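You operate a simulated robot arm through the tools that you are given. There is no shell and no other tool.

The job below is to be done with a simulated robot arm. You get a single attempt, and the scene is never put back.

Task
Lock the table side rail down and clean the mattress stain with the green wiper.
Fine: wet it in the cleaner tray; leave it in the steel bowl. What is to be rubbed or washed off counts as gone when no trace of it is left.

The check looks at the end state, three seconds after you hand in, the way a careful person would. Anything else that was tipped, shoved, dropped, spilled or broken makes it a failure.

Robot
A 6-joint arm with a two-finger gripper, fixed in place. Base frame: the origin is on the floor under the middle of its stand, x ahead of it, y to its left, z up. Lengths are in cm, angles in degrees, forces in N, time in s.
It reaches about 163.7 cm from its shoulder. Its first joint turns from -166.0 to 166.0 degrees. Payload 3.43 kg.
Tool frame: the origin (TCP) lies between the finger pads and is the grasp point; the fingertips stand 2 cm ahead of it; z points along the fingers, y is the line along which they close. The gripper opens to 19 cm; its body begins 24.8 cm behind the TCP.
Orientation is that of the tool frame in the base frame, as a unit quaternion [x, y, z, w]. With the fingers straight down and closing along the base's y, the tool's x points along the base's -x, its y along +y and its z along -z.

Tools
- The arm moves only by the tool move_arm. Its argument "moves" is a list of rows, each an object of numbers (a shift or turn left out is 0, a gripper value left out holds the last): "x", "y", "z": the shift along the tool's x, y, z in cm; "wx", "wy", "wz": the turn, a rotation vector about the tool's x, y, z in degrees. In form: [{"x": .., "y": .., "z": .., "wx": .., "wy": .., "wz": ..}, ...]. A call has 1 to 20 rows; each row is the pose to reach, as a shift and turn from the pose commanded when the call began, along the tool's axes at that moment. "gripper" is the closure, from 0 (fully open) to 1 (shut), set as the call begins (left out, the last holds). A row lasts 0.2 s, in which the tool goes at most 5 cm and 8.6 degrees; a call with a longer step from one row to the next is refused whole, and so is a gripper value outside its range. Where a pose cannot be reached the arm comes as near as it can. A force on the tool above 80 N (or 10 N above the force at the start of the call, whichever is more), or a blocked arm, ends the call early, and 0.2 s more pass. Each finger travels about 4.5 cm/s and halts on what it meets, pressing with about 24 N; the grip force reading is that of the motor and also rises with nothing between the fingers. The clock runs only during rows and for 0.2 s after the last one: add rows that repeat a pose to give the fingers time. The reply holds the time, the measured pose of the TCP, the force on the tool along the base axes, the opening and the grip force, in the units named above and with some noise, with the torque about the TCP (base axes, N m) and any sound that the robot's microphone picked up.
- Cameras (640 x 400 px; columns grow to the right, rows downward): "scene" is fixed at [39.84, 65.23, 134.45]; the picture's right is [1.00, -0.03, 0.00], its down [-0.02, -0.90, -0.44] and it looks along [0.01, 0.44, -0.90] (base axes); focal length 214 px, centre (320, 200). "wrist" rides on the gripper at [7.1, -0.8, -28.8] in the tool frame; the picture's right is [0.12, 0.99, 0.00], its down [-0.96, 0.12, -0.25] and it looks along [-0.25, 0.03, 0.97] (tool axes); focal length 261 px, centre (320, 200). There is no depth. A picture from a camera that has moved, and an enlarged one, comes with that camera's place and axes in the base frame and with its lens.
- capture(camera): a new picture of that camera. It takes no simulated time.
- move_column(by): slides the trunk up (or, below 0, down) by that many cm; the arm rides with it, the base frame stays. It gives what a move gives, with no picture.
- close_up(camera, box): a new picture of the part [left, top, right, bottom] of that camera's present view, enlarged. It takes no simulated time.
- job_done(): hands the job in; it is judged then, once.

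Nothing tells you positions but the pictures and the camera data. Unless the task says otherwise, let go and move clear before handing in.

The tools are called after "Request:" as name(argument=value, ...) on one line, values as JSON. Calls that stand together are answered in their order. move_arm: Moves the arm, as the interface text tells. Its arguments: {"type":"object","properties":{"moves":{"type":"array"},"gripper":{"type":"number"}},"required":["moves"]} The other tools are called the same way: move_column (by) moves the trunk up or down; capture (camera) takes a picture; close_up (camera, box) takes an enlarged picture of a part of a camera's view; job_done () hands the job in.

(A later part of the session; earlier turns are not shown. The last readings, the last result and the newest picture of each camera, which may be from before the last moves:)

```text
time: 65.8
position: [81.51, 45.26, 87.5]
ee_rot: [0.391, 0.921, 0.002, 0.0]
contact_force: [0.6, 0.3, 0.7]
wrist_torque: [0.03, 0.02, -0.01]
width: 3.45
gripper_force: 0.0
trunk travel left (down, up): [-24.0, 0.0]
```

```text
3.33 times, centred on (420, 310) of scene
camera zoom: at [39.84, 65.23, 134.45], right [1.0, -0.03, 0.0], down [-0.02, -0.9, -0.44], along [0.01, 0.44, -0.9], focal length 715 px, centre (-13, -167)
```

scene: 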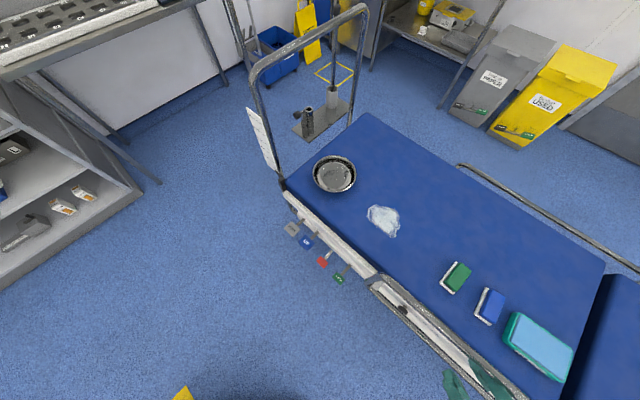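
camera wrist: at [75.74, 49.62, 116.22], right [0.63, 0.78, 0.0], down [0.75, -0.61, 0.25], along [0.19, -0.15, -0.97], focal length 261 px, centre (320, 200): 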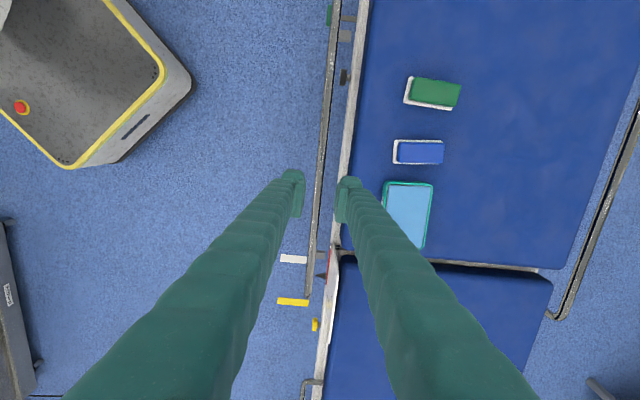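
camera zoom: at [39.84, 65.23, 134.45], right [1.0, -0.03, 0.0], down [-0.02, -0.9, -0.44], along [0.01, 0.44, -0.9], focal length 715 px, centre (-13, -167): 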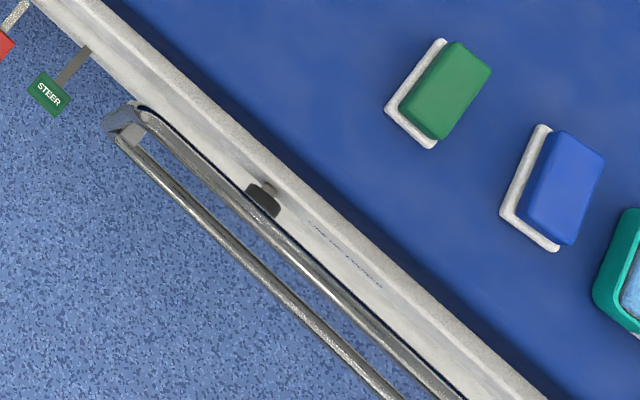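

The rail stays down on its own (top at about z 56, below the mattress surface). Now I'll return to the knob, rotating the tool well clear to the right before descending.

Request:
move_arm(moves=[{"x": -3.8, "y": -1.9}, {"x": -7.6, "y": -3.8}, {"x": -11.5, "y": -5.6}, {"x": -15.3, "y": -7.5}, {"x": -19.1, "y": -9.4}, {"x": -19.1, "y": -9.4, "wx": -6, "wy": 3.4, "wz": 3.2}, {"x": -19.1, "y": -9.4, "wx": -12, "wy": 6.8, "wz": 6.3}, {"x": -19.1, "y": -9.4, "wx": -18.1, "wy": 10.2, "wz": 9.5}, {"x": -19.1, "y": -9.4, "wx": -24.1, "wy": 13.6, "wz": 12.7}, {"x": -19.1, "y": -9.4, "wx": -30.1, "wy": 17, "wz": 15.9}, {"x": -19.1, "y": -9.4, "wx": -36.2, "wy": 20.5, "wz": 19}, {"x": -19.1, "y": -9.4, "wx": -42.2, "wy": 23.9, "wz": 22.2}, {"x": -19.1, "y": -9.4, "wx": -48.2, "wy": 27.3, "wz": 25.4}, {"x": -19.1, "y": -9.4, "wx": -54.2, "wy": 30.7, "wz": 28.6}, {"x": -19.1, "y": -9.4, "wx": -60.3, "wy": 34.1, "wz": 31.7}, {"x": -19.1, "y": -9.4, "wx": -66.3, "wy": 37.5, "wz": 34.9}, {"x": -19.1, "y": -9.4, "wx": -66.3, "wy": 37.5, "wz": 34.9}], gripper=0.68)

Request:
capture(camera="wrist")

```text
time: 69.3
position: [88.2, 24.75, 87.59]
ee_rot: [0.545, 0.576, 0.605, -0.069]
contact_force: [-0.4, -0.1, 0.2]
wrist_torque: [0.01, -0.05, -0.03]
width: 6.05
gripper_force: 0.0
trunk travel left (down, up): [-24.0, 0.0]
```

```text
taken
camera wrist: at [67.94, 6.69, 99.68], right [0.66, -0.26, 0.71], down [0.32, -0.75, -0.58], along [0.68, 0.6, -0.41], focal length 261 px, centre (320, 200)
```

wrist: 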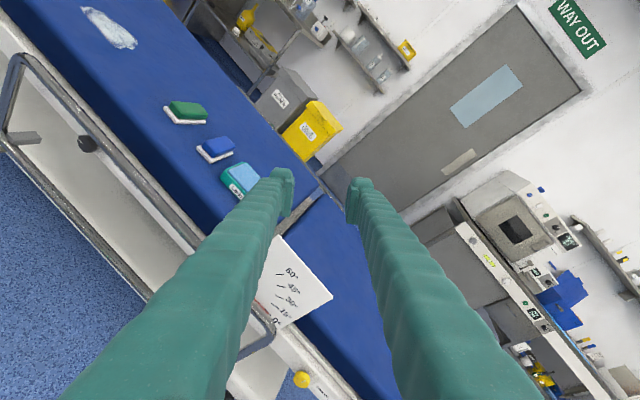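

Request:
close_up(camera="wrist", box=[0, 40, 200, 240])

```text
2.00 times, centred on (100, 140) of wrist
camera zoom: at [67.94, 6.69, 99.68], right [0.66, -0.26, 0.71], down [0.32, -0.75, -0.58], along [0.68, 0.6, -0.41], focal length 521 px, centre (760, 320)
```

zoom: 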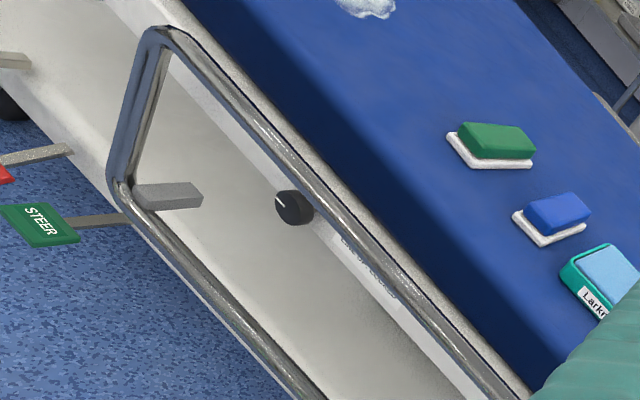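

Request:
move_arm(moves=[{"x": -3.17, "y": -2.67, "z": 1.1}, {"x": -6.33, "y": -5.33, "z": 2.2}, {"x": -9.5, "y": -8, "z": 3.3}, {"x": -12.7, "y": -10.7, "z": 4.4}, {"x": -15.8, "y": -13.3, "z": 5.5}, {"x": -19, "y": -16, "z": 6.6}, {"x": -22.2, "y": -18.7, "z": 7.7}, {"x": -25.3, "y": -21.3, "z": 8.8}, {"x": -28.5, "y": -24, "z": 9.9}, {"x": -28.5, "y": -24, "z": 9.9}])

```text
time: 71.5
position: [88.15, 24.75, 49.25]
ee_rot: [0.545, 0.577, 0.605, -0.069]
contact_force: [-0.4, 0.2, 0.8]
wrist_torque: [-0.02, 0.02, 0.0]
width: 6.07
gripper_force: 0.1
trunk travel left (down, up): [-24.0, 0.0]
```

Request:
move_arm(moves=[{"x": 3.05, "y": -3.1, "z": 1.3}, {"x": 6.1, "y": -6.2, "z": 2.6}, {"x": 9.2, "y": -9.3, "z": 4}, {"x": 12.2, "y": -12.4, "z": 5.3}, {"x": 15.3, "y": -15.4, "z": 6.6}, {"x": 18.3, "y": -18.5, "z": 7.9}, {"x": 21.4, "y": -21.6, "z": 9.2}, {"x": 24.4, "y": -24.7, "z": 10.5}, {"x": 27.5, "y": -27.8, "z": 11.7}, {"x": 27.5, "y": -27.8, "z": 11.7}])

Request:
capture(camera="wrist")

Request:
close_up(camera="wrist", box=[240, 140, 400, 240])

```text
time: 73.8
position: [64.13, 57.92, 48.81]
ee_rot: [0.546, 0.576, 0.605, -0.069]
contact_force: [-0.1, 1.2, 0.3]
wrist_torque: [0.03, 0.03, -0.08]
width: 6.08
gripper_force: 0.3
trunk travel left (down, up): [-24.0, 0.0]
```

```text
taken
camera wrist: at [43.89, 39.79, 60.98], right [0.66, -0.26, 0.71], down [0.32, -0.75, -0.57], along [0.68, 0.6, -0.41], focal length 261 px, centre (320, 200)
```

wrist: 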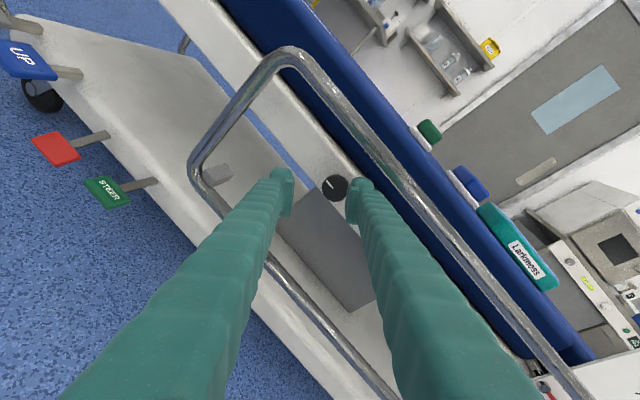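

```text
4.00 times, centred on (320, 190) of wrist
camera zoom: at [43.89, 39.79, 60.98], right [0.66, -0.26, 0.71], down [0.32, -0.75, -0.57], along [0.68, 0.6, -0.41], focal length 1043 px, centre (320, 240)
```

zoom: 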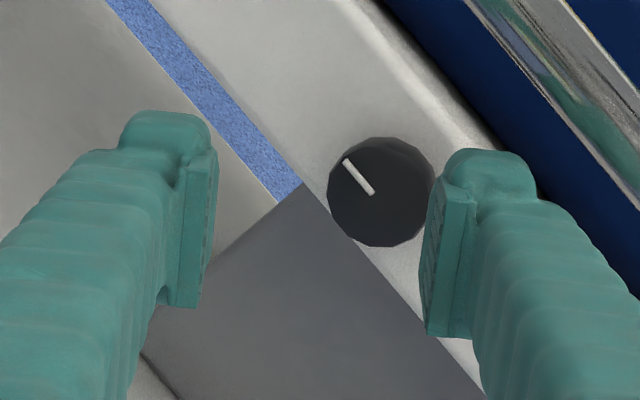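

The knob line points left (unlocked), and the rail's top tube passes just above the knob. I'll narrow the opening and move in with the right finger up about 33°.

Request:
move_arm(moves=[{"x": -0.1, "y": 1, "z": 0, "wz": 4}, {"x": -0.2, "y": 1.84, "z": 1, "wz": 7}, {"x": -0.2, "y": 1.84, "z": 3, "wz": 7}, {"x": -0.2, "y": 1.84, "z": 5.2, "wz": 7}, {"x": -0.2, "y": 1.84, "z": 5.2, "wz": 7}], gripper=0.74)

Request:
close_up(camera="wrist", box=[240, 140, 400, 240])

Request:
close_up(camera="scene", box=[350, 260, 450, 330])

```text
time: 75.0
position: [68.81, 61.14, 48.66]
ee_rot: [0.579, 0.542, 0.6, -0.106]
contact_force: [0.9, 0.7, -0.3]
wrist_torque: [0.03, -0.01, 0.0]
width: 4.93
gripper_force: 0.0
trunk travel left (down, up): [-24.0, 0.0]
```

```text
4.00 times, centred on (320, 190) of wrist
camera zoom: at [49.22, 42.7, 61.35], right [0.71, -0.33, 0.62], down [0.24, -0.72, -0.65], along [0.66, 0.62, -0.43], focal length 1043 px, centre (320, 240)
```

zoom: 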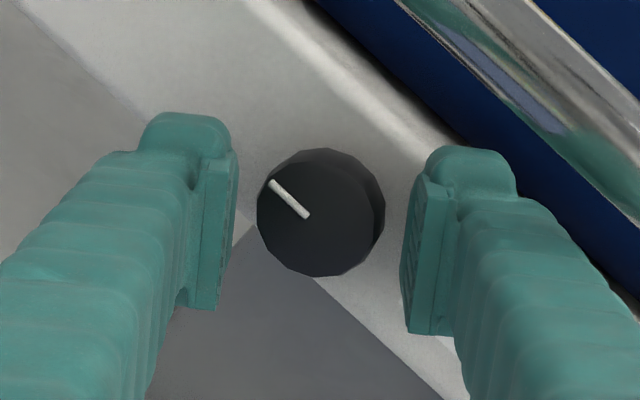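

```text
5.71 times, centred on (400, 295) of scene
camera zoom: at [39.84, 65.23, 134.45], right [1.0, -0.03, 0.0], down [-0.02, -0.9, -0.44], along [0.01, 0.44, -0.9], focal length 1226 px, centre (-137, -343)
```

zoom: 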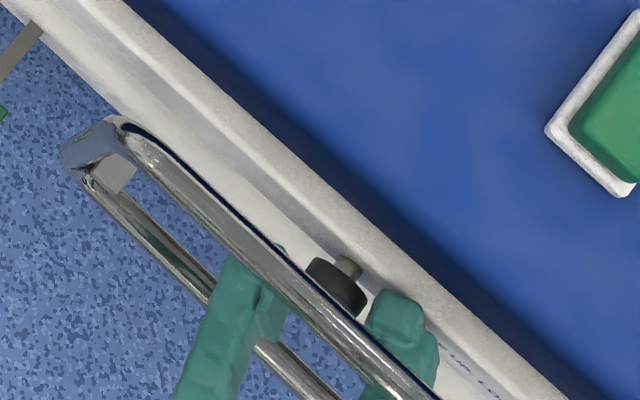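

Request:
move_arm(moves=[{"z": 0.3}, {"z": 0.3}, {"z": 0.3}, {"z": 0.3}], gripper=1)

Request:
move_arm(moves=[{"wz": 7}, {"wz": 14}, {"wz": 21}, {"wz": 28}, {"wz": 28}])

Request:
close_up(camera="wrist", box=[240, 140, 400, 240])

```text
time: 76.0
position: [68.79, 61.17, 48.58]
ee_rot: [0.579, 0.543, 0.599, -0.107]
contact_force: [-22.1, -19.3, 1.0]
wrist_torque: [-0.04, 0.01, -0.07]
width: 3.77
gripper_force: 44.9
trunk travel left (down, up): [-24.0, 0.0]
```

```text
time: 77.2
position: [68.87, 61.43, 48.64]
ee_rot: [0.693, 0.386, 0.555, -0.25]
contact_force: [-9.4, 14.5, -9.0]
wrist_torque: [-0.1, 0.13, -0.34]
width: 3.67
gripper_force: 45.1
trunk travel left (down, up): [-24.0, 0.0]
```

```text
4.00 times, centred on (320, 190) of wrist
camera zoom: at [52.09, 41.42, 62.73], right [0.82, -0.54, 0.2], down [-0.13, -0.51, -0.85], along [0.56, 0.67, -0.48], focal length 1043 px, centre (320, 240)
```

zoom: 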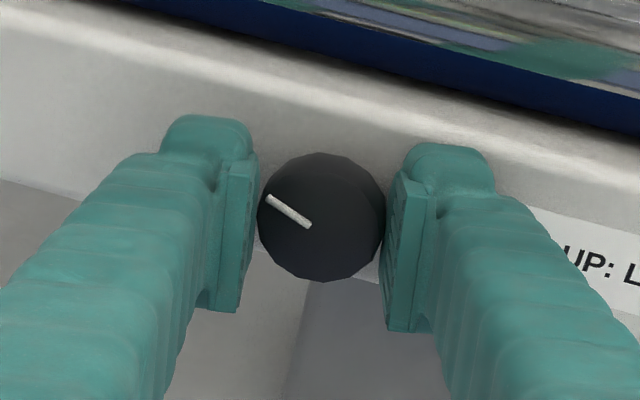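

Request:
move_arm(moves=[{"wz": 7}, {"wz": 14}, {"wz": 21}, {"wz": 28}, {"wz": 35}, {"wz": 42}, {"wz": 42}])

Request:
close_up(camera="wrist", box=[240, 140, 400, 240])

```text
time: 78.8
position: [68.77, 61.43, 48.68]
ee_rot: [0.785, 0.112, 0.429, -0.433]
contact_force: [-34.8, 12.0, 11.3]
wrist_torque: [0.11, -0.02, 0.4]
width: 3.59
gripper_force: 44.7
trunk travel left (down, up): [-24.0, 0.0]
```

```text
4.00 times, centred on (320, 190) of wrist
camera zoom: at [55.94, 38.22, 62.01], right [0.62, -0.62, -0.49], down [-0.66, -0.07, -0.74], along [0.42, 0.78, -0.46], focal length 1043 px, centre (320, 240)
```

zoom: 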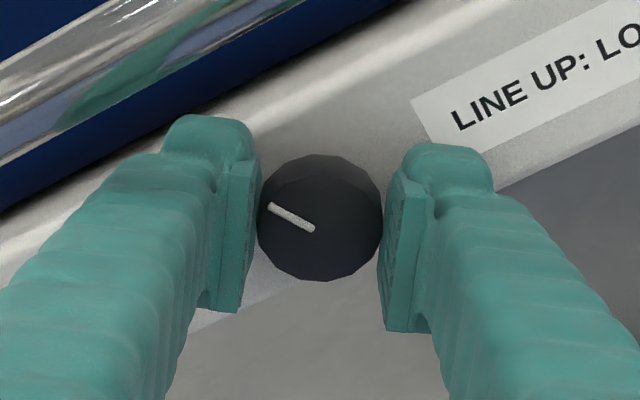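

Request:
move_arm(moves=[{}, {}, {}], gripper=0.73)

Request:
move_arm(moves=[{"z": -2, "wz": -4}, {"z": -3, "wz": -12}, {"z": -3, "wz": -20}, {"z": -3, "wz": -28}, {"z": -3, "wz": -36}, {"z": -3, "wz": -44}, {"z": -3, "wz": -52}, {"z": -3, "wz": -55}, {"z": -3, "wz": -55}])

Request:
close_up(camera="wrist", box=[240, 140, 400, 240])

```text
time: 79.5
position: [68.9, 61.42, 48.62]
ee_rot: [0.785, 0.113, 0.43, -0.431]
contact_force: [0.5, -0.8, -1.1]
wrist_torque: [0.02, -0.01, -0.02]
width: 5.14
gripper_force: 0.0
trunk travel left (down, up): [-24.0, 0.0]
```

```text
time: 81.5
position: [66.93, 59.17, 49.44]
ee_rot: [0.645, 0.462, 0.58, -0.183]
contact_force: [0.0, 0.2, -0.6]
wrist_torque: [0.0, 0.02, -0.01]
width: 5.12
gripper_force: 0.0
trunk travel left (down, up): [-24.0, 0.0]
```

```text
4.00 times, centred on (320, 190) of wrist
camera zoom: at [48.83, 40.04, 62.99], right [0.79, -0.46, 0.41], down [0.05, -0.62, -0.78], along [0.61, 0.64, -0.47], focal length 1043 px, centre (320, 240)
```

zoom: 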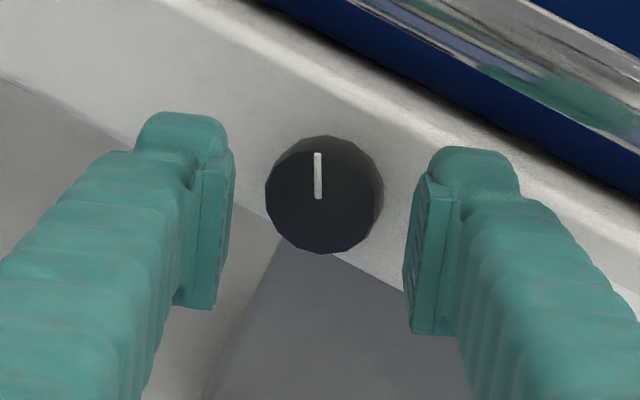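

Request:
move_arm(moves=[{"x": 0.15, "y": 0.1, "z": 1.5}, {"x": 0.15, "y": 0.1, "z": 3.1}, {"x": 0.15, "y": 0.1, "z": 3.1}])

Request:
move_arm(moves=[{}, {}, {}, {}], gripper=1)

Request:
move_arm(moves=[{"wz": 7}, {"wz": 14}, {"wz": 21}, {"wz": 26}, {"wz": 26}])

Request:
close_up(camera="wrist", box=[240, 140, 400, 240])

```text
time: 82.3
position: [68.94, 61.33, 48.9]
ee_rot: [0.645, 0.462, 0.58, -0.184]
contact_force: [-33.8, -35.2, 14.3]
wrist_torque: [0.64, -1.28, -1.42]
width: 5.03
gripper_force: 0.0
trunk travel left (down, up): [-24.0, 0.0]
```

```text
time: 83.3
position: [68.9, 61.52, 48.67]
ee_rot: [0.645, 0.463, 0.579, -0.185]
contact_force: [-30.7, -29.4, -9.4]
wrist_torque: [0.54, -0.34, -1.18]
width: 3.75
gripper_force: 44.4
trunk travel left (down, up): [-24.0, 0.0]
```

```text
time: 84.5
position: [69.01, 61.52, 48.72]
ee_rot: [0.732, 0.305, 0.524, -0.311]
contact_force: [-9.2, 23.6, -7.7]
wrist_torque: [-0.05, 0.18, -0.26]
width: 3.65
gripper_force: 45.0
trunk travel left (down, up): [-24.0, 0.0]
```

```text
4.00 times, centred on (320, 190) of wrist
camera zoom: at [53.53, 40.62, 63.01], right [0.8, -0.6, -0.02], down [-0.31, -0.38, -0.87], along [0.52, 0.7, -0.49], focal length 1043 px, centre (320, 240)
```

zoom: 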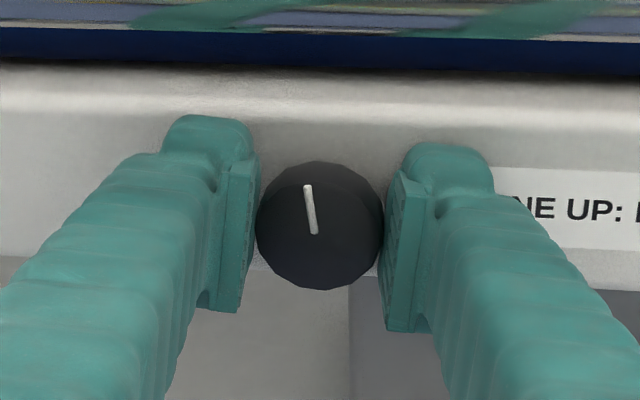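

Request:
move_arm(moves=[{"wz": 4}, {"wz": 7}, {"wz": 7}])

Request:
close_up(camera="wrist", box=[240, 140, 400, 240])

```text
time: 85.3
position: [69.0, 61.52, 48.95]
ee_rot: [0.749, 0.26, 0.504, -0.342]
contact_force: [-20.2, 22.7, 9.2]
wrist_torque: [-0.02, 0.07, -0.04]
width: 3.64
gripper_force: 44.8
trunk travel left (down, up): [-24.0, 0.0]
```

```text
4.00 times, centred on (320, 190) of wrist
camera zoom: at [54.18, 40.05, 62.98], right [0.77, -0.62, -0.14], down [-0.4, -0.31, -0.86], along [0.49, 0.72, -0.49], focal length 1043 px, centre (320, 240)
```

zoom: 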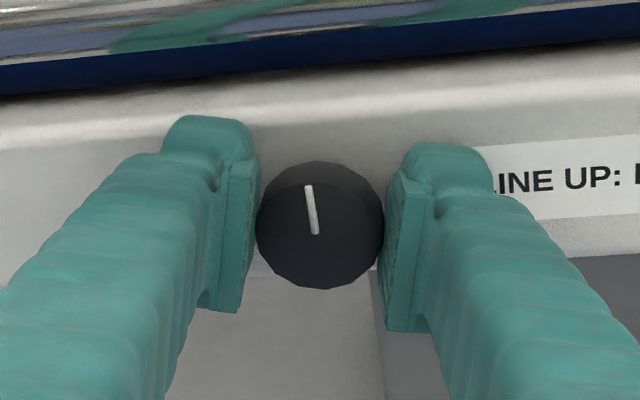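

Request:
move_arm(moves=[{}, {}, {}], gripper=0.73)

Request:
close_up(camera="wrist", box=[295, 170, 345, 220])

```text
time: 86.2
position: [68.93, 61.54, 48.74]
ee_rot: [0.749, 0.261, 0.504, -0.342]
contact_force: [-0.6, 0.0, 0.4]
wrist_torque: [-0.01, -0.02, 0.06]
width: 5.14
gripper_force: 0.0
trunk travel left (down, up): [-24.0, 0.0]
```

```text
8.00 times, centred on (320, 195) of wrist
camera zoom: at [54.21, 40.03, 62.88], right [0.77, -0.62, -0.14], down [-0.4, -0.31, -0.86], along [0.49, 0.72, -0.49], focal length 2085 px, centre (320, 240)
```

zoom: 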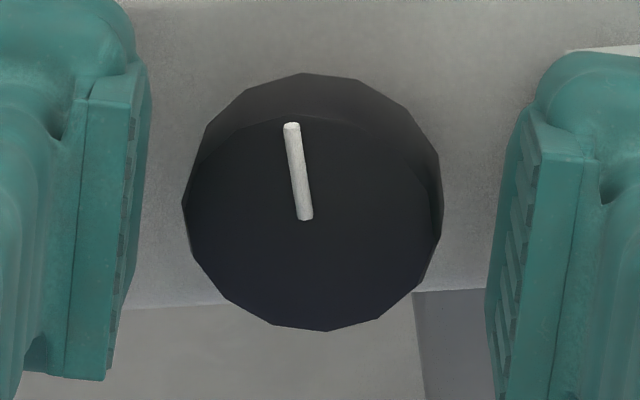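

Request:
move_arm(moves=[{"z": -2}, {"z": -4.5}, {"z": -5.5}, {"z": -5.5}])

Request:
close_up(camera="wrist", box=[290, 150, 350, 200])

```text
time: 87.2
position: [65.69, 57.21, 50.21]
ee_rot: [0.75, 0.259, 0.505, -0.34]
contact_force: [-0.1, -0.3, -0.4]
wrist_torque: [0.02, 0.0, 0.0]
width: 5.12
gripper_force: 0.1
trunk travel left (down, up): [-24.0, 0.0]
```

```text
8.00 times, centred on (320, 175) of wrist
camera zoom: at [50.74, 35.88, 64.43], right [0.77, -0.62, -0.14], down [-0.4, -0.31, -0.86], along [0.5, 0.72, -0.49], focal length 2085 px, centre (320, 400)
```

zoom: 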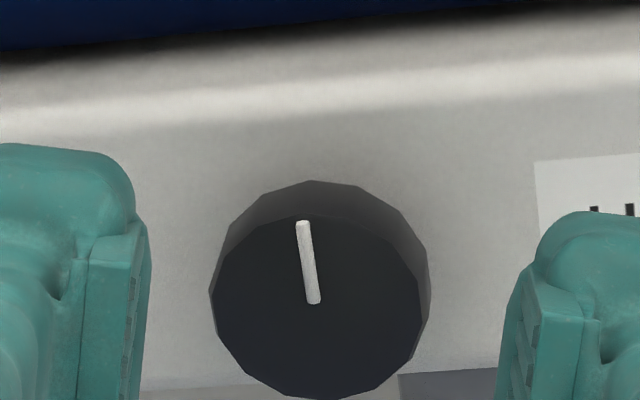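

The knob now reads within about 1° of vertical (checked against the label's edge), so the rail is down and locked. I'll back out, rise, and move on to the wiper.

Request:
move_arm(moves=[{"x": 0.6, "y": 4, "z": -1.8}, {"x": 1.2, "y": 8, "z": -3.5}, {"x": 1.8, "y": 12, "z": -5.3}, {"x": 2.3, "y": 16, "z": -7}, {"x": 2.9, "y": 20, "z": -8.8}, {"x": 3.5, "y": 24, "z": -10.5}, {"x": 7.6, "y": 22.9, "z": -11.7}, {"x": 11.8, "y": 21.8, "z": -12.8}, {"x": 15.9, "y": 20.7, "z": -14}, {"x": 20.1, "y": 19.6, "z": -15.1}, {"x": 24.2, "y": 18.5, "z": -16.3}, {"x": 28.4, "y": 17.4, "z": -17.4}, {"x": 32.5, "y": 16.3, "z": -18.6}, {"x": 36.7, "y": 15.2, "z": -19.8}, {"x": 40.8, "y": 14.1, "z": -20.9}, {"x": 40.8, "y": 14.1, "z": -20.9}])

Request:
close_up(camera="wrist", box=[0, 60, 320, 260])

```text
time: 90.5
position: [78.28, 34.16, 90.28]
ee_rot: [0.75, 0.259, 0.505, -0.34]
contact_force: [0.1, 0.1, -0.8]
wrist_torque: [-0.02, -0.01, 0.01]
width: 5.12
gripper_force: 0.1
trunk travel left (down, up): [-24.0, 0.0]
```

```text
2.00 times, centred on (160, 160) of wrist
camera zoom: at [63.36, 12.7, 104.52], right [0.77, -0.62, -0.14], down [-0.4, -0.31, -0.86], along [0.5, 0.72, -0.49], focal length 521 px, centre (640, 280)
```

zoom: 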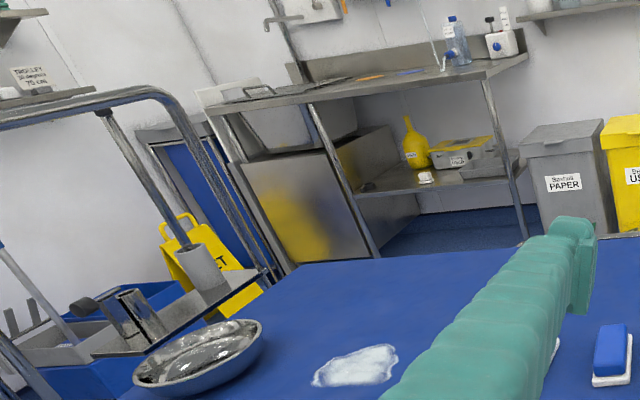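

Request:
move_arm(moves=[{"wx": -1.7, "wy": -7.3, "wz": -0.3}, {"wx": -3.4, "wy": -14.6, "wz": -0.7}, {"x": 0.6, "y": -2.3, "z": 3.6, "wx": -5, "wy": -21.9, "wz": -1}, {"x": 1.2, "y": -4.5, "z": 7.2, "wx": -6.7, "wy": -29.2, "wz": -1.3}, {"x": 1.9, "y": -6.8, "z": 10.8, "wx": -8.4, "wy": -36.6, "wz": -1.7}, {"x": 2.5, "y": -9.1, "z": 14.4, "wx": -10.1, "wy": -43.9, "wz": -2}, {"x": 3.1, "y": -11.3, "z": 17.9, "wx": -11.8, "wy": -51.2, "wz": -2.3}, {"x": 3.7, "y": -13.6, "z": 21.5, "wx": -13.4, "wy": -58.5, "wz": -2.6}, {"x": 4.3, "y": -15.8, "z": 25.1, "wx": -15.1, "wy": -65.8, "wz": -3}, {"x": 5, "y": -18.1, "z": 28.7, "wx": -16.8, "wy": -73.1, "wz": -3.3}, {"x": 5, "y": -18.1, "z": 28.7, "wx": -16.8, "wy": -73.1, "wz": -3.3}], gripper=0.4)

Request:
capture(camera="wrist")

Request:
capture(camera="scene")

```text
time: 93.0
position: [85.71, 65.08, 91.51]
ee_rot: [0.921, 0.39, -0.003, -0.017]
contact_force: [-0.2, -1.6, 0.5]
wrist_torque: [0.01, -0.01, 0.04]
width: 11.39
gripper_force: 0.1
out of reach, approached as far as the arm can: row 9, 10, 11
trunk travel left (down, up): [-24.0, 0.0]
```

```text
taken
camera wrist: at [90.45, 69.96, 120.35], right [0.79, -0.61, -0.03], down [-0.58, -0.78, 0.24], along [-0.17, -0.17, -0.97], focal length 261 px, centre (320, 200)
```

wrist: 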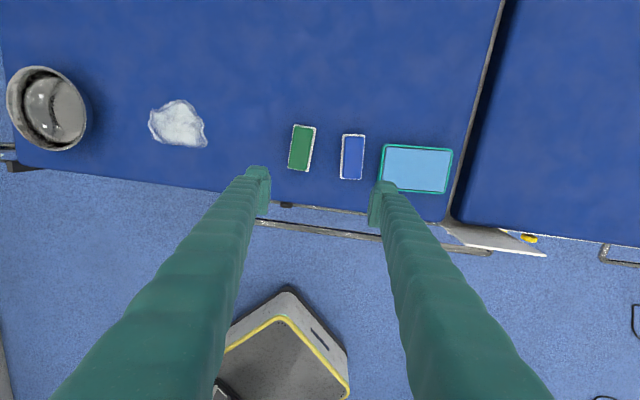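

```text
taken
```

scene: 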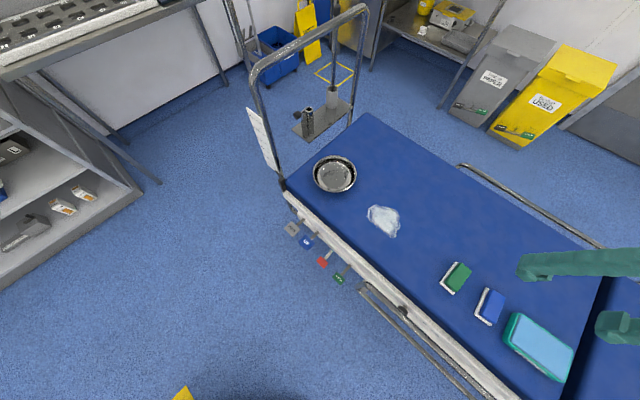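

Request:
close_up(camera="wrist", box=[270, 100, 470, 225])

Request:
close_up(camera="wrist", box=[120, 80, 240, 160])

Request:
close_up(camera="wrist", box=[0, 40, 140, 180])

```text
3.20 times, centred on (370, 162) of wrist
camera zoom: at [90.45, 69.96, 120.35], right [0.79, -0.61, -0.03], down [-0.58, -0.78, 0.24], along [-0.17, -0.17, -0.97], focal length 834 px, centre (160, 320)
```

zoom: 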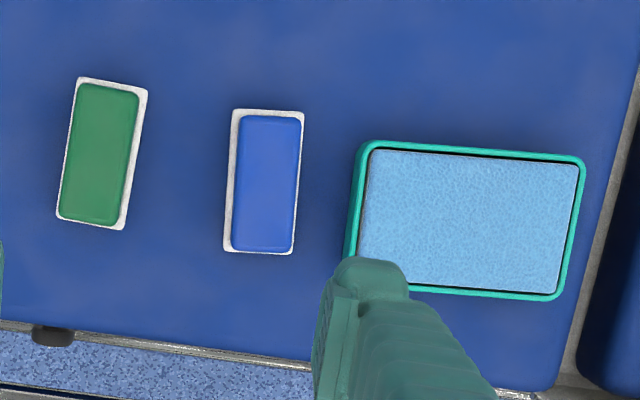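

```text
5.00 times, centred on (180, 120) of wrist
camera zoom: at [90.45, 69.96, 120.35], right [0.79, -0.61, -0.03], down [-0.58, -0.78, 0.24], along [-0.17, -0.17, -0.97], focal length 1303 px, centre (1020, 600)
```

zoom: 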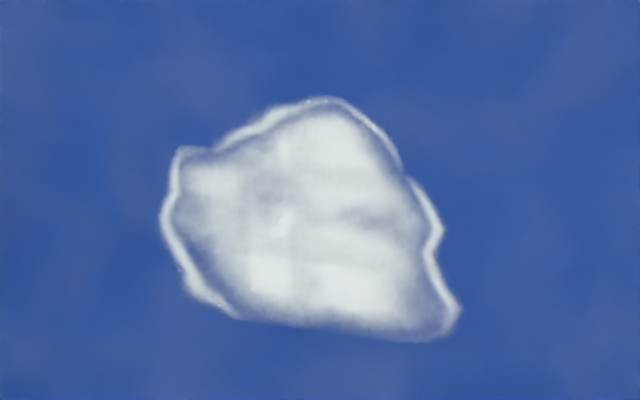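

```text
2.86 times, centred on (70, 110) of wrist
camera zoom: at [90.45, 69.96, 120.35], right [0.79, -0.61, -0.03], down [-0.58, -0.78, 0.24], along [-0.17, -0.17, -0.97], focal length 745 px, centre (1034, 457)
```

zoom: 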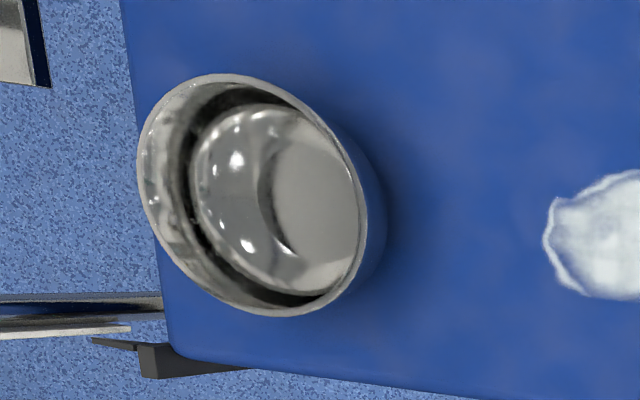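

Request:
close_up(camera="scene", box=[430, 250, 510, 310])

Request:
close_up(camera="scene", box=[490, 290, 590, 390])

Request:
close_up(camera="scene", box=[300, 140, 410, 250])

```text
6.67 times, centred on (470, 280) of scene
camera zoom: at [39.84, 65.23, 134.45], right [1.0, -0.03, 0.0], down [-0.02, -0.9, -0.44], along [0.01, 0.44, -0.9], focal length 1430 px, centre (-680, -333)
```

zoom: 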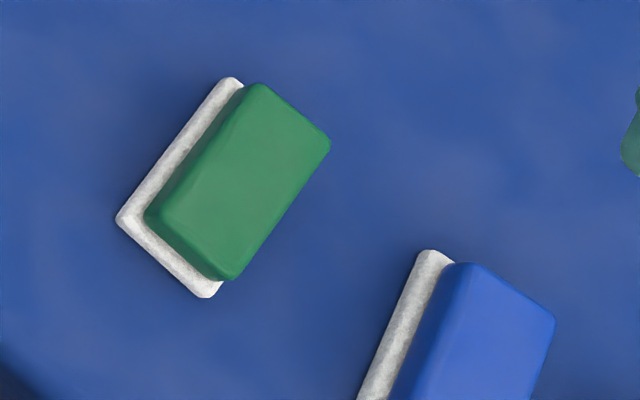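

```text
4.00 times, centred on (540, 340) of scene
camera zoom: at [39.84, 65.23, 134.45], right [1.0, -0.03, 0.0], down [-0.02, -0.9, -0.44], along [0.01, 0.44, -0.9], focal length 858 px, centre (-560, -360)
```

zoom: 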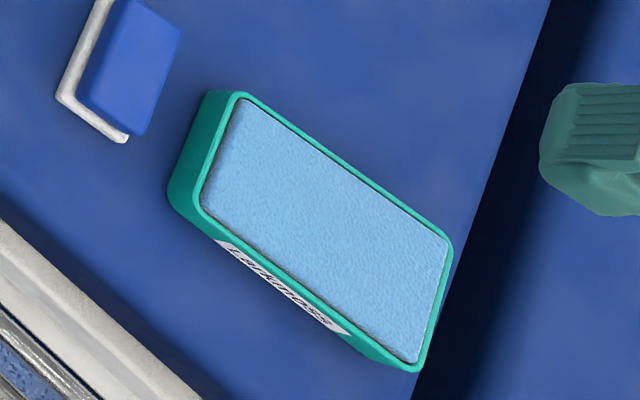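

```text
3.64 times, centred on (355, 195) of scene
camera zoom: at [39.84, 65.23, 134.45], right [1.0, -0.03, 0.0], down [-0.02, -0.9, -0.44], along [0.01, 0.44, -0.9], focal length 780 px, centre (193, 218)
```

zoom: 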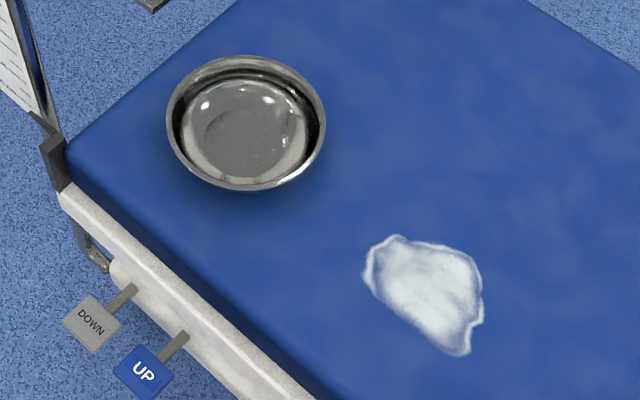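

The green wiper (10 × 4.9 cm white base, about 4 cm wide green handle, top at about z 63) is centred near (84.1, 71.7) with its long axis at about 42°. I'll come down above it with the fingers closing across its width.

Request:
move_arm(moves=[{"x": 0.7, "y": -1, "z": 4, "wx": -0.4, "wz": 0.7}, {"x": 1.4, "y": -2, "z": 8, "wx": -0.8, "wy": -0.2, "wz": 1.4}, {"x": 2.1, "y": -3, "z": 12, "wx": -1.2, "wy": -0.3, "wz": 2}, {"x": 2.8, "y": -4, "z": 16, "wx": -1.6, "wy": -0.4, "wz": 2.7}, {"x": 3.5, "y": -5.1, "z": 19.5, "wx": -1.9, "wy": -0.4, "wz": 3.4}, {"x": 3.5, "y": -5.1, "z": 19.5, "wx": -1.9, "wy": -0.4, "wz": 3.4}], gripper=0.6)

Request:
capture(camera="wrist")

Request:
close_up(camera="wrist", box=[240, 120, 400, 220])

```text
time: 94.3
position: [85.52, 69.3, 71.94]
ee_rot: [0.92, 0.391, -0.006, -0.027]
contact_force: [0.0, -0.6, -0.4]
wrist_torque: [-0.01, 0.04, -0.01]
width: 7.61
gripper_force: 0.1
out of reach, approached as far as the arm can: row 1, 2, 3, 4, 5, 6
trunk travel left (down, up): [-24.0, 0.0]
```

```text
taken
camera wrist: at [90.71, 73.59, 100.78], right [0.8, -0.6, -0.05], down [-0.58, -0.78, 0.23], along [-0.18, -0.15, -0.97], focal length 261 px, centre (320, 200)
```

wrist: 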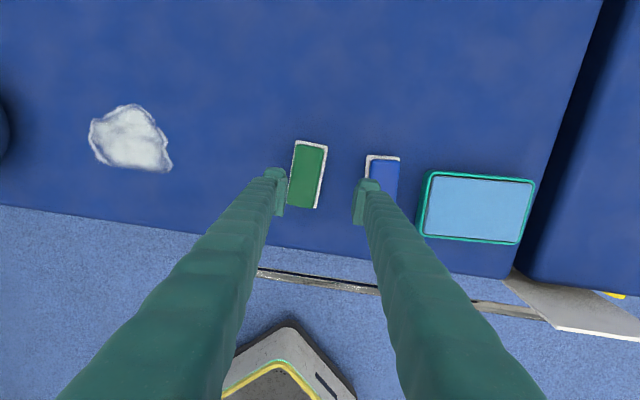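

```text
4.00 times, centred on (320, 170) of wrist
camera zoom: at [90.71, 73.59, 100.78], right [0.8, -0.6, -0.05], down [-0.58, -0.78, 0.23], along [-0.18, -0.15, -0.97], focal length 1043 px, centre (320, 320)
```

zoom: 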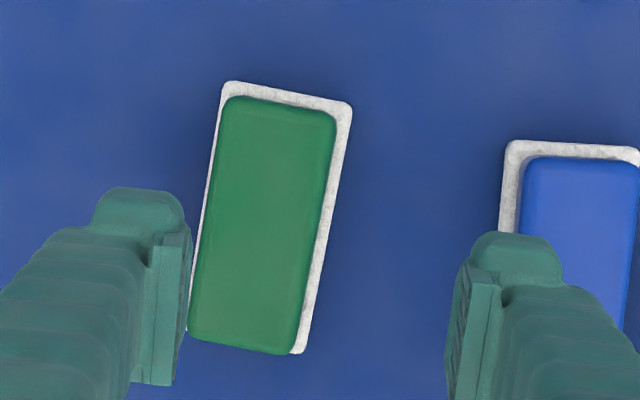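

The arm can't turn further this way (roll limit), so I'll rotate the wrist the other way round. The fingers close across the same width with the camera on the near side.

Request:
move_arm(moves=[{"z": -3, "wz": -8.5}, {"z": -5, "wz": -17}, {"z": -5, "wz": -25.5}, {"z": -5, "wz": -34}, {"z": -5, "wz": -42.5}, {"z": -5, "wz": -51}, {"z": -5, "wz": -59.5}, {"z": -5, "wz": -68}, {"z": -5, "wz": -76.5}, {"z": -5, "wz": -85}, {"z": -5, "wz": -93.5}, {"z": -5, "wz": -102}, {"z": -5, "wz": -110.5}, {"z": -5, "wz": -119}, {"z": -5, "wz": -127.5}, {"z": -5, "wz": -136}, {"z": -5, "wz": -144.5}, {"z": -5, "wz": -153}, {"z": -5, "wz": -161.5}, {"z": -5, "wz": -170}])

Request:
capture(camera="wrist")

```text
time: 98.5
position: [85.77, 69.14, 77.02]
ee_rot: [-0.31, 0.95, 0.027, -0.008]
contact_force: [0.7, 0.8, 0.4]
wrist_torque: [-0.03, 0.01, 0.01]
width: 7.59
gripper_force: 0.0
trunk travel left (down, up): [-24.0, 0.0]
```

```text
taken
camera wrist: at [81.4, 62.94, 105.65], right [-0.68, 0.73, 0.06], down [0.72, 0.65, 0.25], along [0.15, 0.21, -0.97], focal length 261 px, centre (320, 200)
```

wrist: 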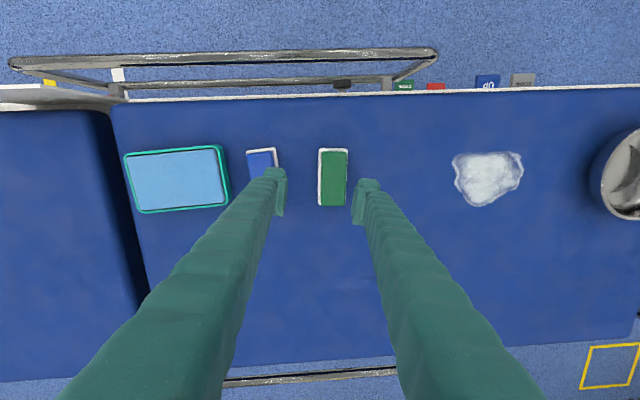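

Request:
move_arm(moves=[{"y": 1.3, "z": 3.5, "wx": 1.6, "wz": -3}, {"y": 2.6, "z": 7, "wx": 3.2, "wz": -5.8}, {"y": 2.6, "z": 7, "wx": 3.2, "wz": -5.8}])

Request:
close_up(camera="wrist", box=[240, 120, 400, 220])

```text
time: 99.3
position: [83.9, 71.6, 70.06]
ee_rot: [-0.357, 0.934, 0.0, 0.001]
contact_force: [0.0, 0.6, 0.6]
wrist_torque: [-0.03, -0.01, -0.01]
width: 7.57
gripper_force: 0.0
trunk travel left (down, up): [-24.0, 0.0]
```

```text
4.00 times, centred on (320, 170) of wrist
camera zoom: at [79.08, 66.17, 98.75], right [-0.75, 0.66, 0.0], down [0.64, 0.73, 0.25], along [0.17, 0.19, -0.97], focal length 1043 px, centre (320, 320)
```

zoom: 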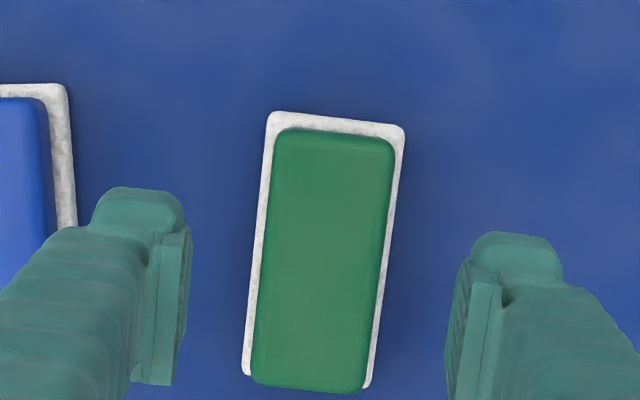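

Request:
move_arm(moves=[{"z": 3}, {"z": 5.5}, {"z": 6.8}, {"z": 6.8}])

Request:
close_up(camera="wrist", box=[240, 120, 400, 220])

Request:
close_up(camera="scene", box=[420, 230, 540, 310])

```text
time: 100.3
position: [83.84, 71.65, 63.28]
ee_rot: [-0.356, 0.934, 0.0, 0.002]
contact_force: [-0.5, 0.2, 0.5]
wrist_torque: [0.01, 0.02, 0.01]
width: 7.59
gripper_force: 0.1
trunk travel left (down, up): [-24.0, 0.0]
```

```text
4.00 times, centred on (320, 170) of wrist
camera zoom: at [78.97, 66.27, 91.98], right [-0.75, 0.66, 0.0], down [0.64, 0.73, 0.25], along [0.17, 0.19, -0.97], focal length 1043 px, centre (320, 320)
```

zoom: 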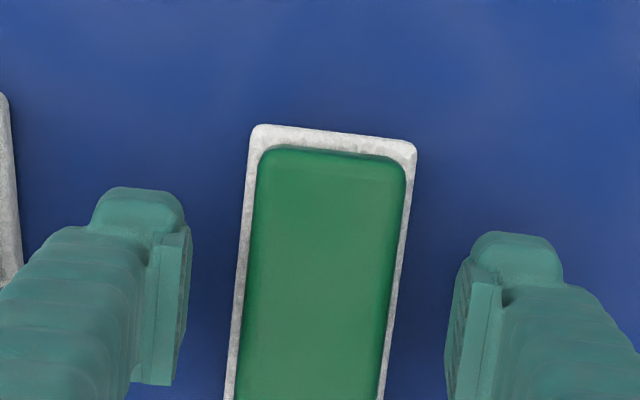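

```text
5.00 times, centred on (480, 270) of scene
camera zoom: at [39.84, 65.23, 134.45], right [1.0, -0.03, 0.0], down [-0.02, -0.9, -0.44], along [0.01, 0.44, -0.9], focal length 1072 px, centre (-480, -150)
```

zoom: 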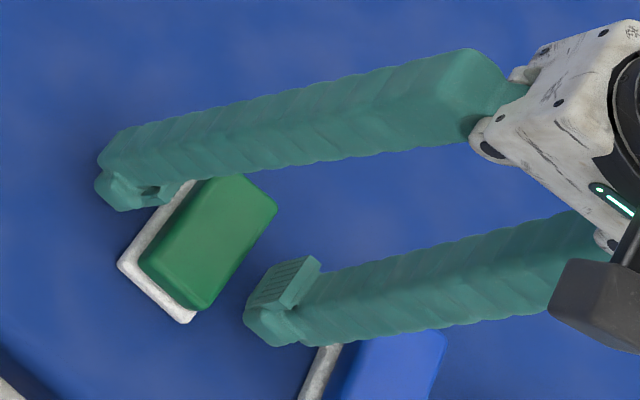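

Request:
move_arm(moves=[{}, {}, {}, {}], gripper=1)

Request:
close_up(camera="wrist", box=[240, 120, 400, 220])

Request:
close_up(camera="scene", box=[420, 230, 540, 310])

```text
time: 101.3
position: [83.87, 71.69, 63.27]
ee_rot: [-0.356, 0.934, 0.0, 0.002]
contact_force: [-0.4, -0.3, -0.6]
wrist_torque: [-0.01, 0.04, 0.02]
width: 4.05
gripper_force: 23.9
trunk travel left (down, up): [-24.0, 0.0]
```

```text
4.00 times, centred on (320, 170) of wrist
camera zoom: at [78.97, 66.27, 92.0], right [-0.75, 0.66, 0.0], down [0.64, 0.73, 0.25], along [0.17, 0.19, -0.97], focal length 1043 px, centre (320, 320)
```

zoom: 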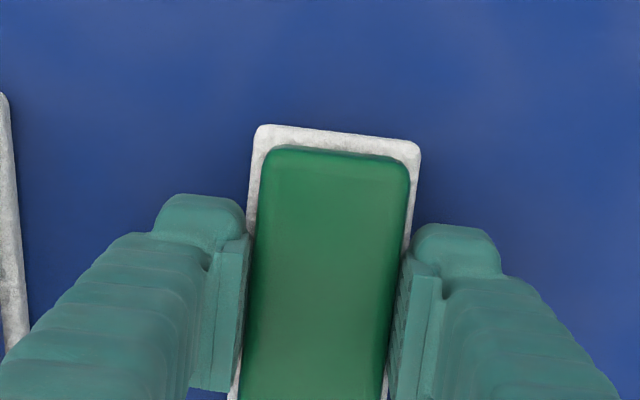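

```text
5.00 times, centred on (480, 270) of scene
camera zoom: at [39.84, 65.23, 134.45], right [1.0, -0.03, 0.0], down [-0.02, -0.9, -0.44], along [0.01, 0.44, -0.9], focal length 1072 px, centre (-480, -150)
```

zoom: 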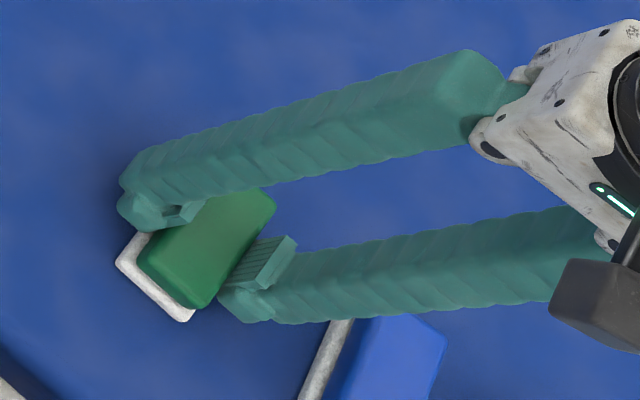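

The wiper is gripped (4.05 cm, about 24 N). I'll lift it, then turn it 90° while moving over the tray so it fits lengthwise.

Request:
move_arm(moves=[{"z": -3}, {"z": -6}, {"z": -9.5}, {"z": -9.5}])

Request:
close_up(camera="wrist", box=[220, 120, 420, 245])

Request:
close_up(camera="scene", box=[420, 220, 560, 310])

```text
time: 102.3
position: [83.85, 71.54, 72.86]
ee_rot: [-0.357, 0.934, 0.0, 0.001]
contact_force: [0.4, 0.1, 0.1]
wrist_torque: [0.01, -0.03, -0.03]
width: 4.06
gripper_force: 24.0
trunk travel left (down, up): [-24.0, 0.0]
```

```text
3.20 times, centred on (320, 182) of wrist
camera zoom: at [79.02, 66.1, 101.65], right [-0.75, 0.66, 0.0], down [0.64, 0.73, 0.25], along [0.17, 0.19, -0.97], focal length 834 px, centre (320, 256)
```

zoom: 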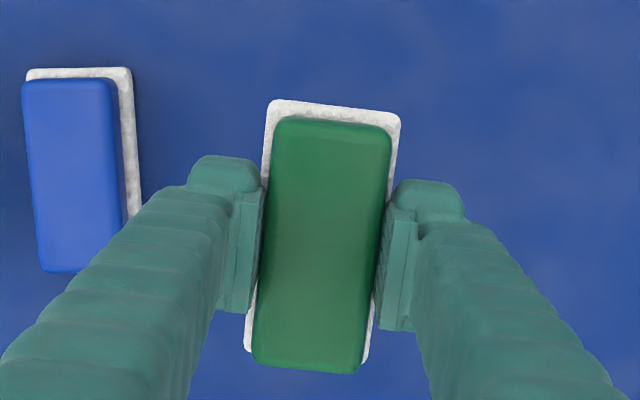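

```text
4.44 times, centred on (490, 265) of scene
camera zoom: at [39.84, 65.23, 134.45], right [1.0, -0.03, 0.0], down [-0.02, -0.9, -0.44], along [0.01, 0.44, -0.9], focal length 953 px, centre (-436, -89)
```

zoom: 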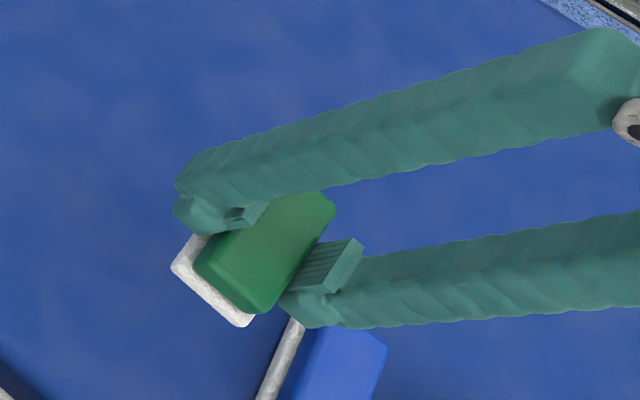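

Request:
move_arm(moves=[{"y": -2.4, "wz": 8.2}, {"y": -4.7, "wz": 16.4}, {"x": -0.1, "y": -7.1, "wz": 24.6}, {"x": -0.2, "y": -9.4, "wz": 32.8}, {"x": -0.2, "y": -11.8, "wz": 41}, {"x": -0.3, "y": -14.1, "wz": 49.2}, {"x": -0.3, "y": -16.5, "wz": 57.4}, {"x": -0.4, "y": -18.8, "wz": 65.6}, {"x": -0.4, "y": -21.2, "wz": 73.8}, {"x": -0.5, "y": -23.5, "wz": 82}, {"x": -0.5, "y": -25.9, "wz": 90}, {"x": -0.5, "y": -25.9, "wz": 90}])

Request:
capture(camera="wrist")

Request:
close_up(camera="scene", box=[460, 250, 640, 390])

```text
time: 105.0
position: [101.6, 52.56, 72.81]
ee_rot: [0.409, 0.912, 0.002, 0.002]
contact_force: [-0.1, -0.3, -0.8]
wrist_torque: [0.01, -0.04, -0.02]
width: 4.07
gripper_force: 24.1
trunk travel left (down, up): [-24.0, 0.0]
```

```text
taken
camera wrist: at [96.13, 57.17, 101.6], right [0.66, 0.75, 0.0], down [0.73, -0.64, 0.25], along [0.19, -0.16, -0.97], focal length 261 px, centre (320, 200)
```

wrist: 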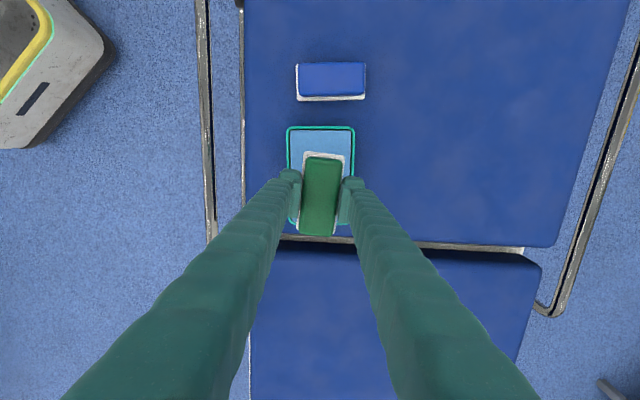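

```text
2.86 times, centred on (550, 320) of scene
camera zoom: at [39.84, 65.23, 134.45], right [1.0, -0.03, 0.0], down [-0.02, -0.9, -0.44], along [0.01, 0.44, -0.9], focal length 613 px, centre (-337, -143)
```

zoom: 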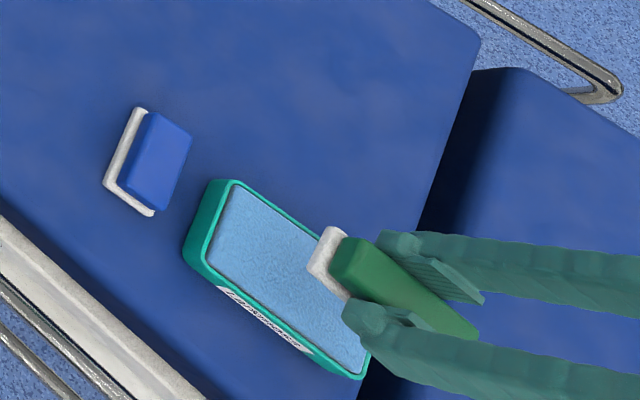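

Request:
close_up(camera="wrist", box=[240, 110, 400, 250])

```text
2.86 times, centred on (320, 180) of wrist
camera zoom: at [96.13, 57.17, 101.6], right [0.66, 0.75, 0.0], down [0.73, -0.64, 0.25], along [0.19, -0.16, -0.97], focal length 745 px, centre (320, 257)
```

zoom: 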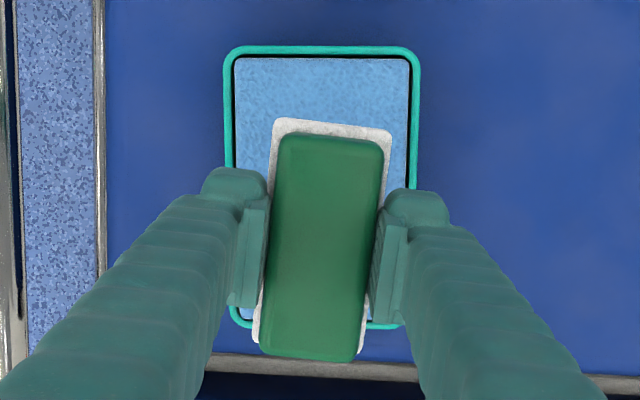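

Request:
move_arm(moves=[{"x": 0.4, "z": 2, "wz": -3.5}, {"x": 0.73, "z": 4, "wz": -7}, {"x": 0.73, "z": 6, "wz": -7}, {"x": 0.73, "z": 6, "wz": -7}])

Request:
close_up(camera="wrist", box=[240, 110, 400, 250])

Request:
close_up(camera="scene", box=[480, 270, 640, 390])

```text
time: 106.0
position: [101.06, 53.09, 66.71]
ee_rot: [0.352, 0.936, 0.001, 0.0]
contact_force: [0.1, -0.1, -0.6]
wrist_torque: [-0.02, 0.04, 0.0]
width: 4.09
gripper_force: 24.0
trunk travel left (down, up): [-24.0, 0.0]
```

```text
2.86 times, centred on (320, 180) of wrist
camera zoom: at [95.07, 56.98, 95.47], right [0.56, 0.83, 0.0], down [0.8, -0.55, 0.25], along [0.21, -0.14, -0.97], focal length 745 px, centre (320, 257)
```

zoom: 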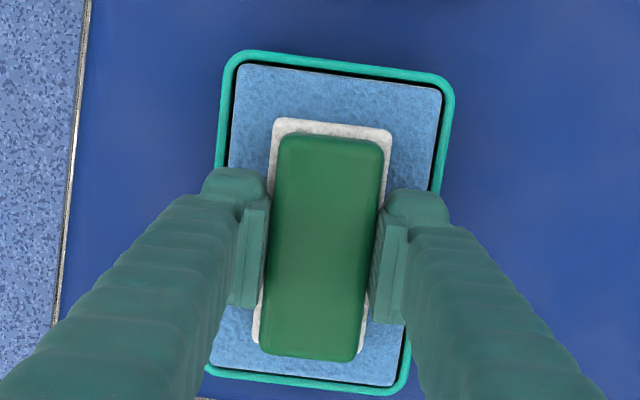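

```text
3.33 times, centred on (560, 330) of scene
camera zoom: at [39.84, 65.23, 134.45], right [1.0, -0.03, 0.0], down [-0.02, -0.9, -0.44], along [0.01, 0.44, -0.9], focal length 715 px, centre (-480, -233)
```

zoom: 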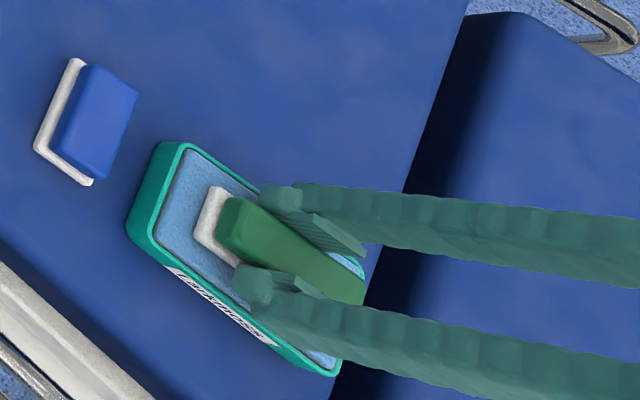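

Request:
move_arm(moves=[{"z": 0.4}, {"z": 0.8}, {"z": 0.8}])

Request:
move_arm(moves=[{"z": 0.25}, {"z": 0.5}, {"z": 0.5}])

```text
time: 106.8
position: [101.08, 53.05, 66.27]
ee_rot: [0.352, 0.936, 0.003, 0.002]
contact_force: [-2.8, -2.2, 25.3]
wrist_torque: [-0.13, 0.18, -0.04]
width: 4.06
gripper_force: 24.1
trunk travel left (down, up): [-24.0, 0.0]
```

```text
time: 107.5
position: [101.18, 53.08, 66.19]
ee_rot: [0.352, 0.936, 0.003, 0.003]
contact_force: [-1.2, -2.4, 67.6]
wrist_torque: [-0.41, 0.46, -0.03]
width: 4.08
gripper_force: 24.3
trunk travel left (down, up): [-24.0, 0.0]
```

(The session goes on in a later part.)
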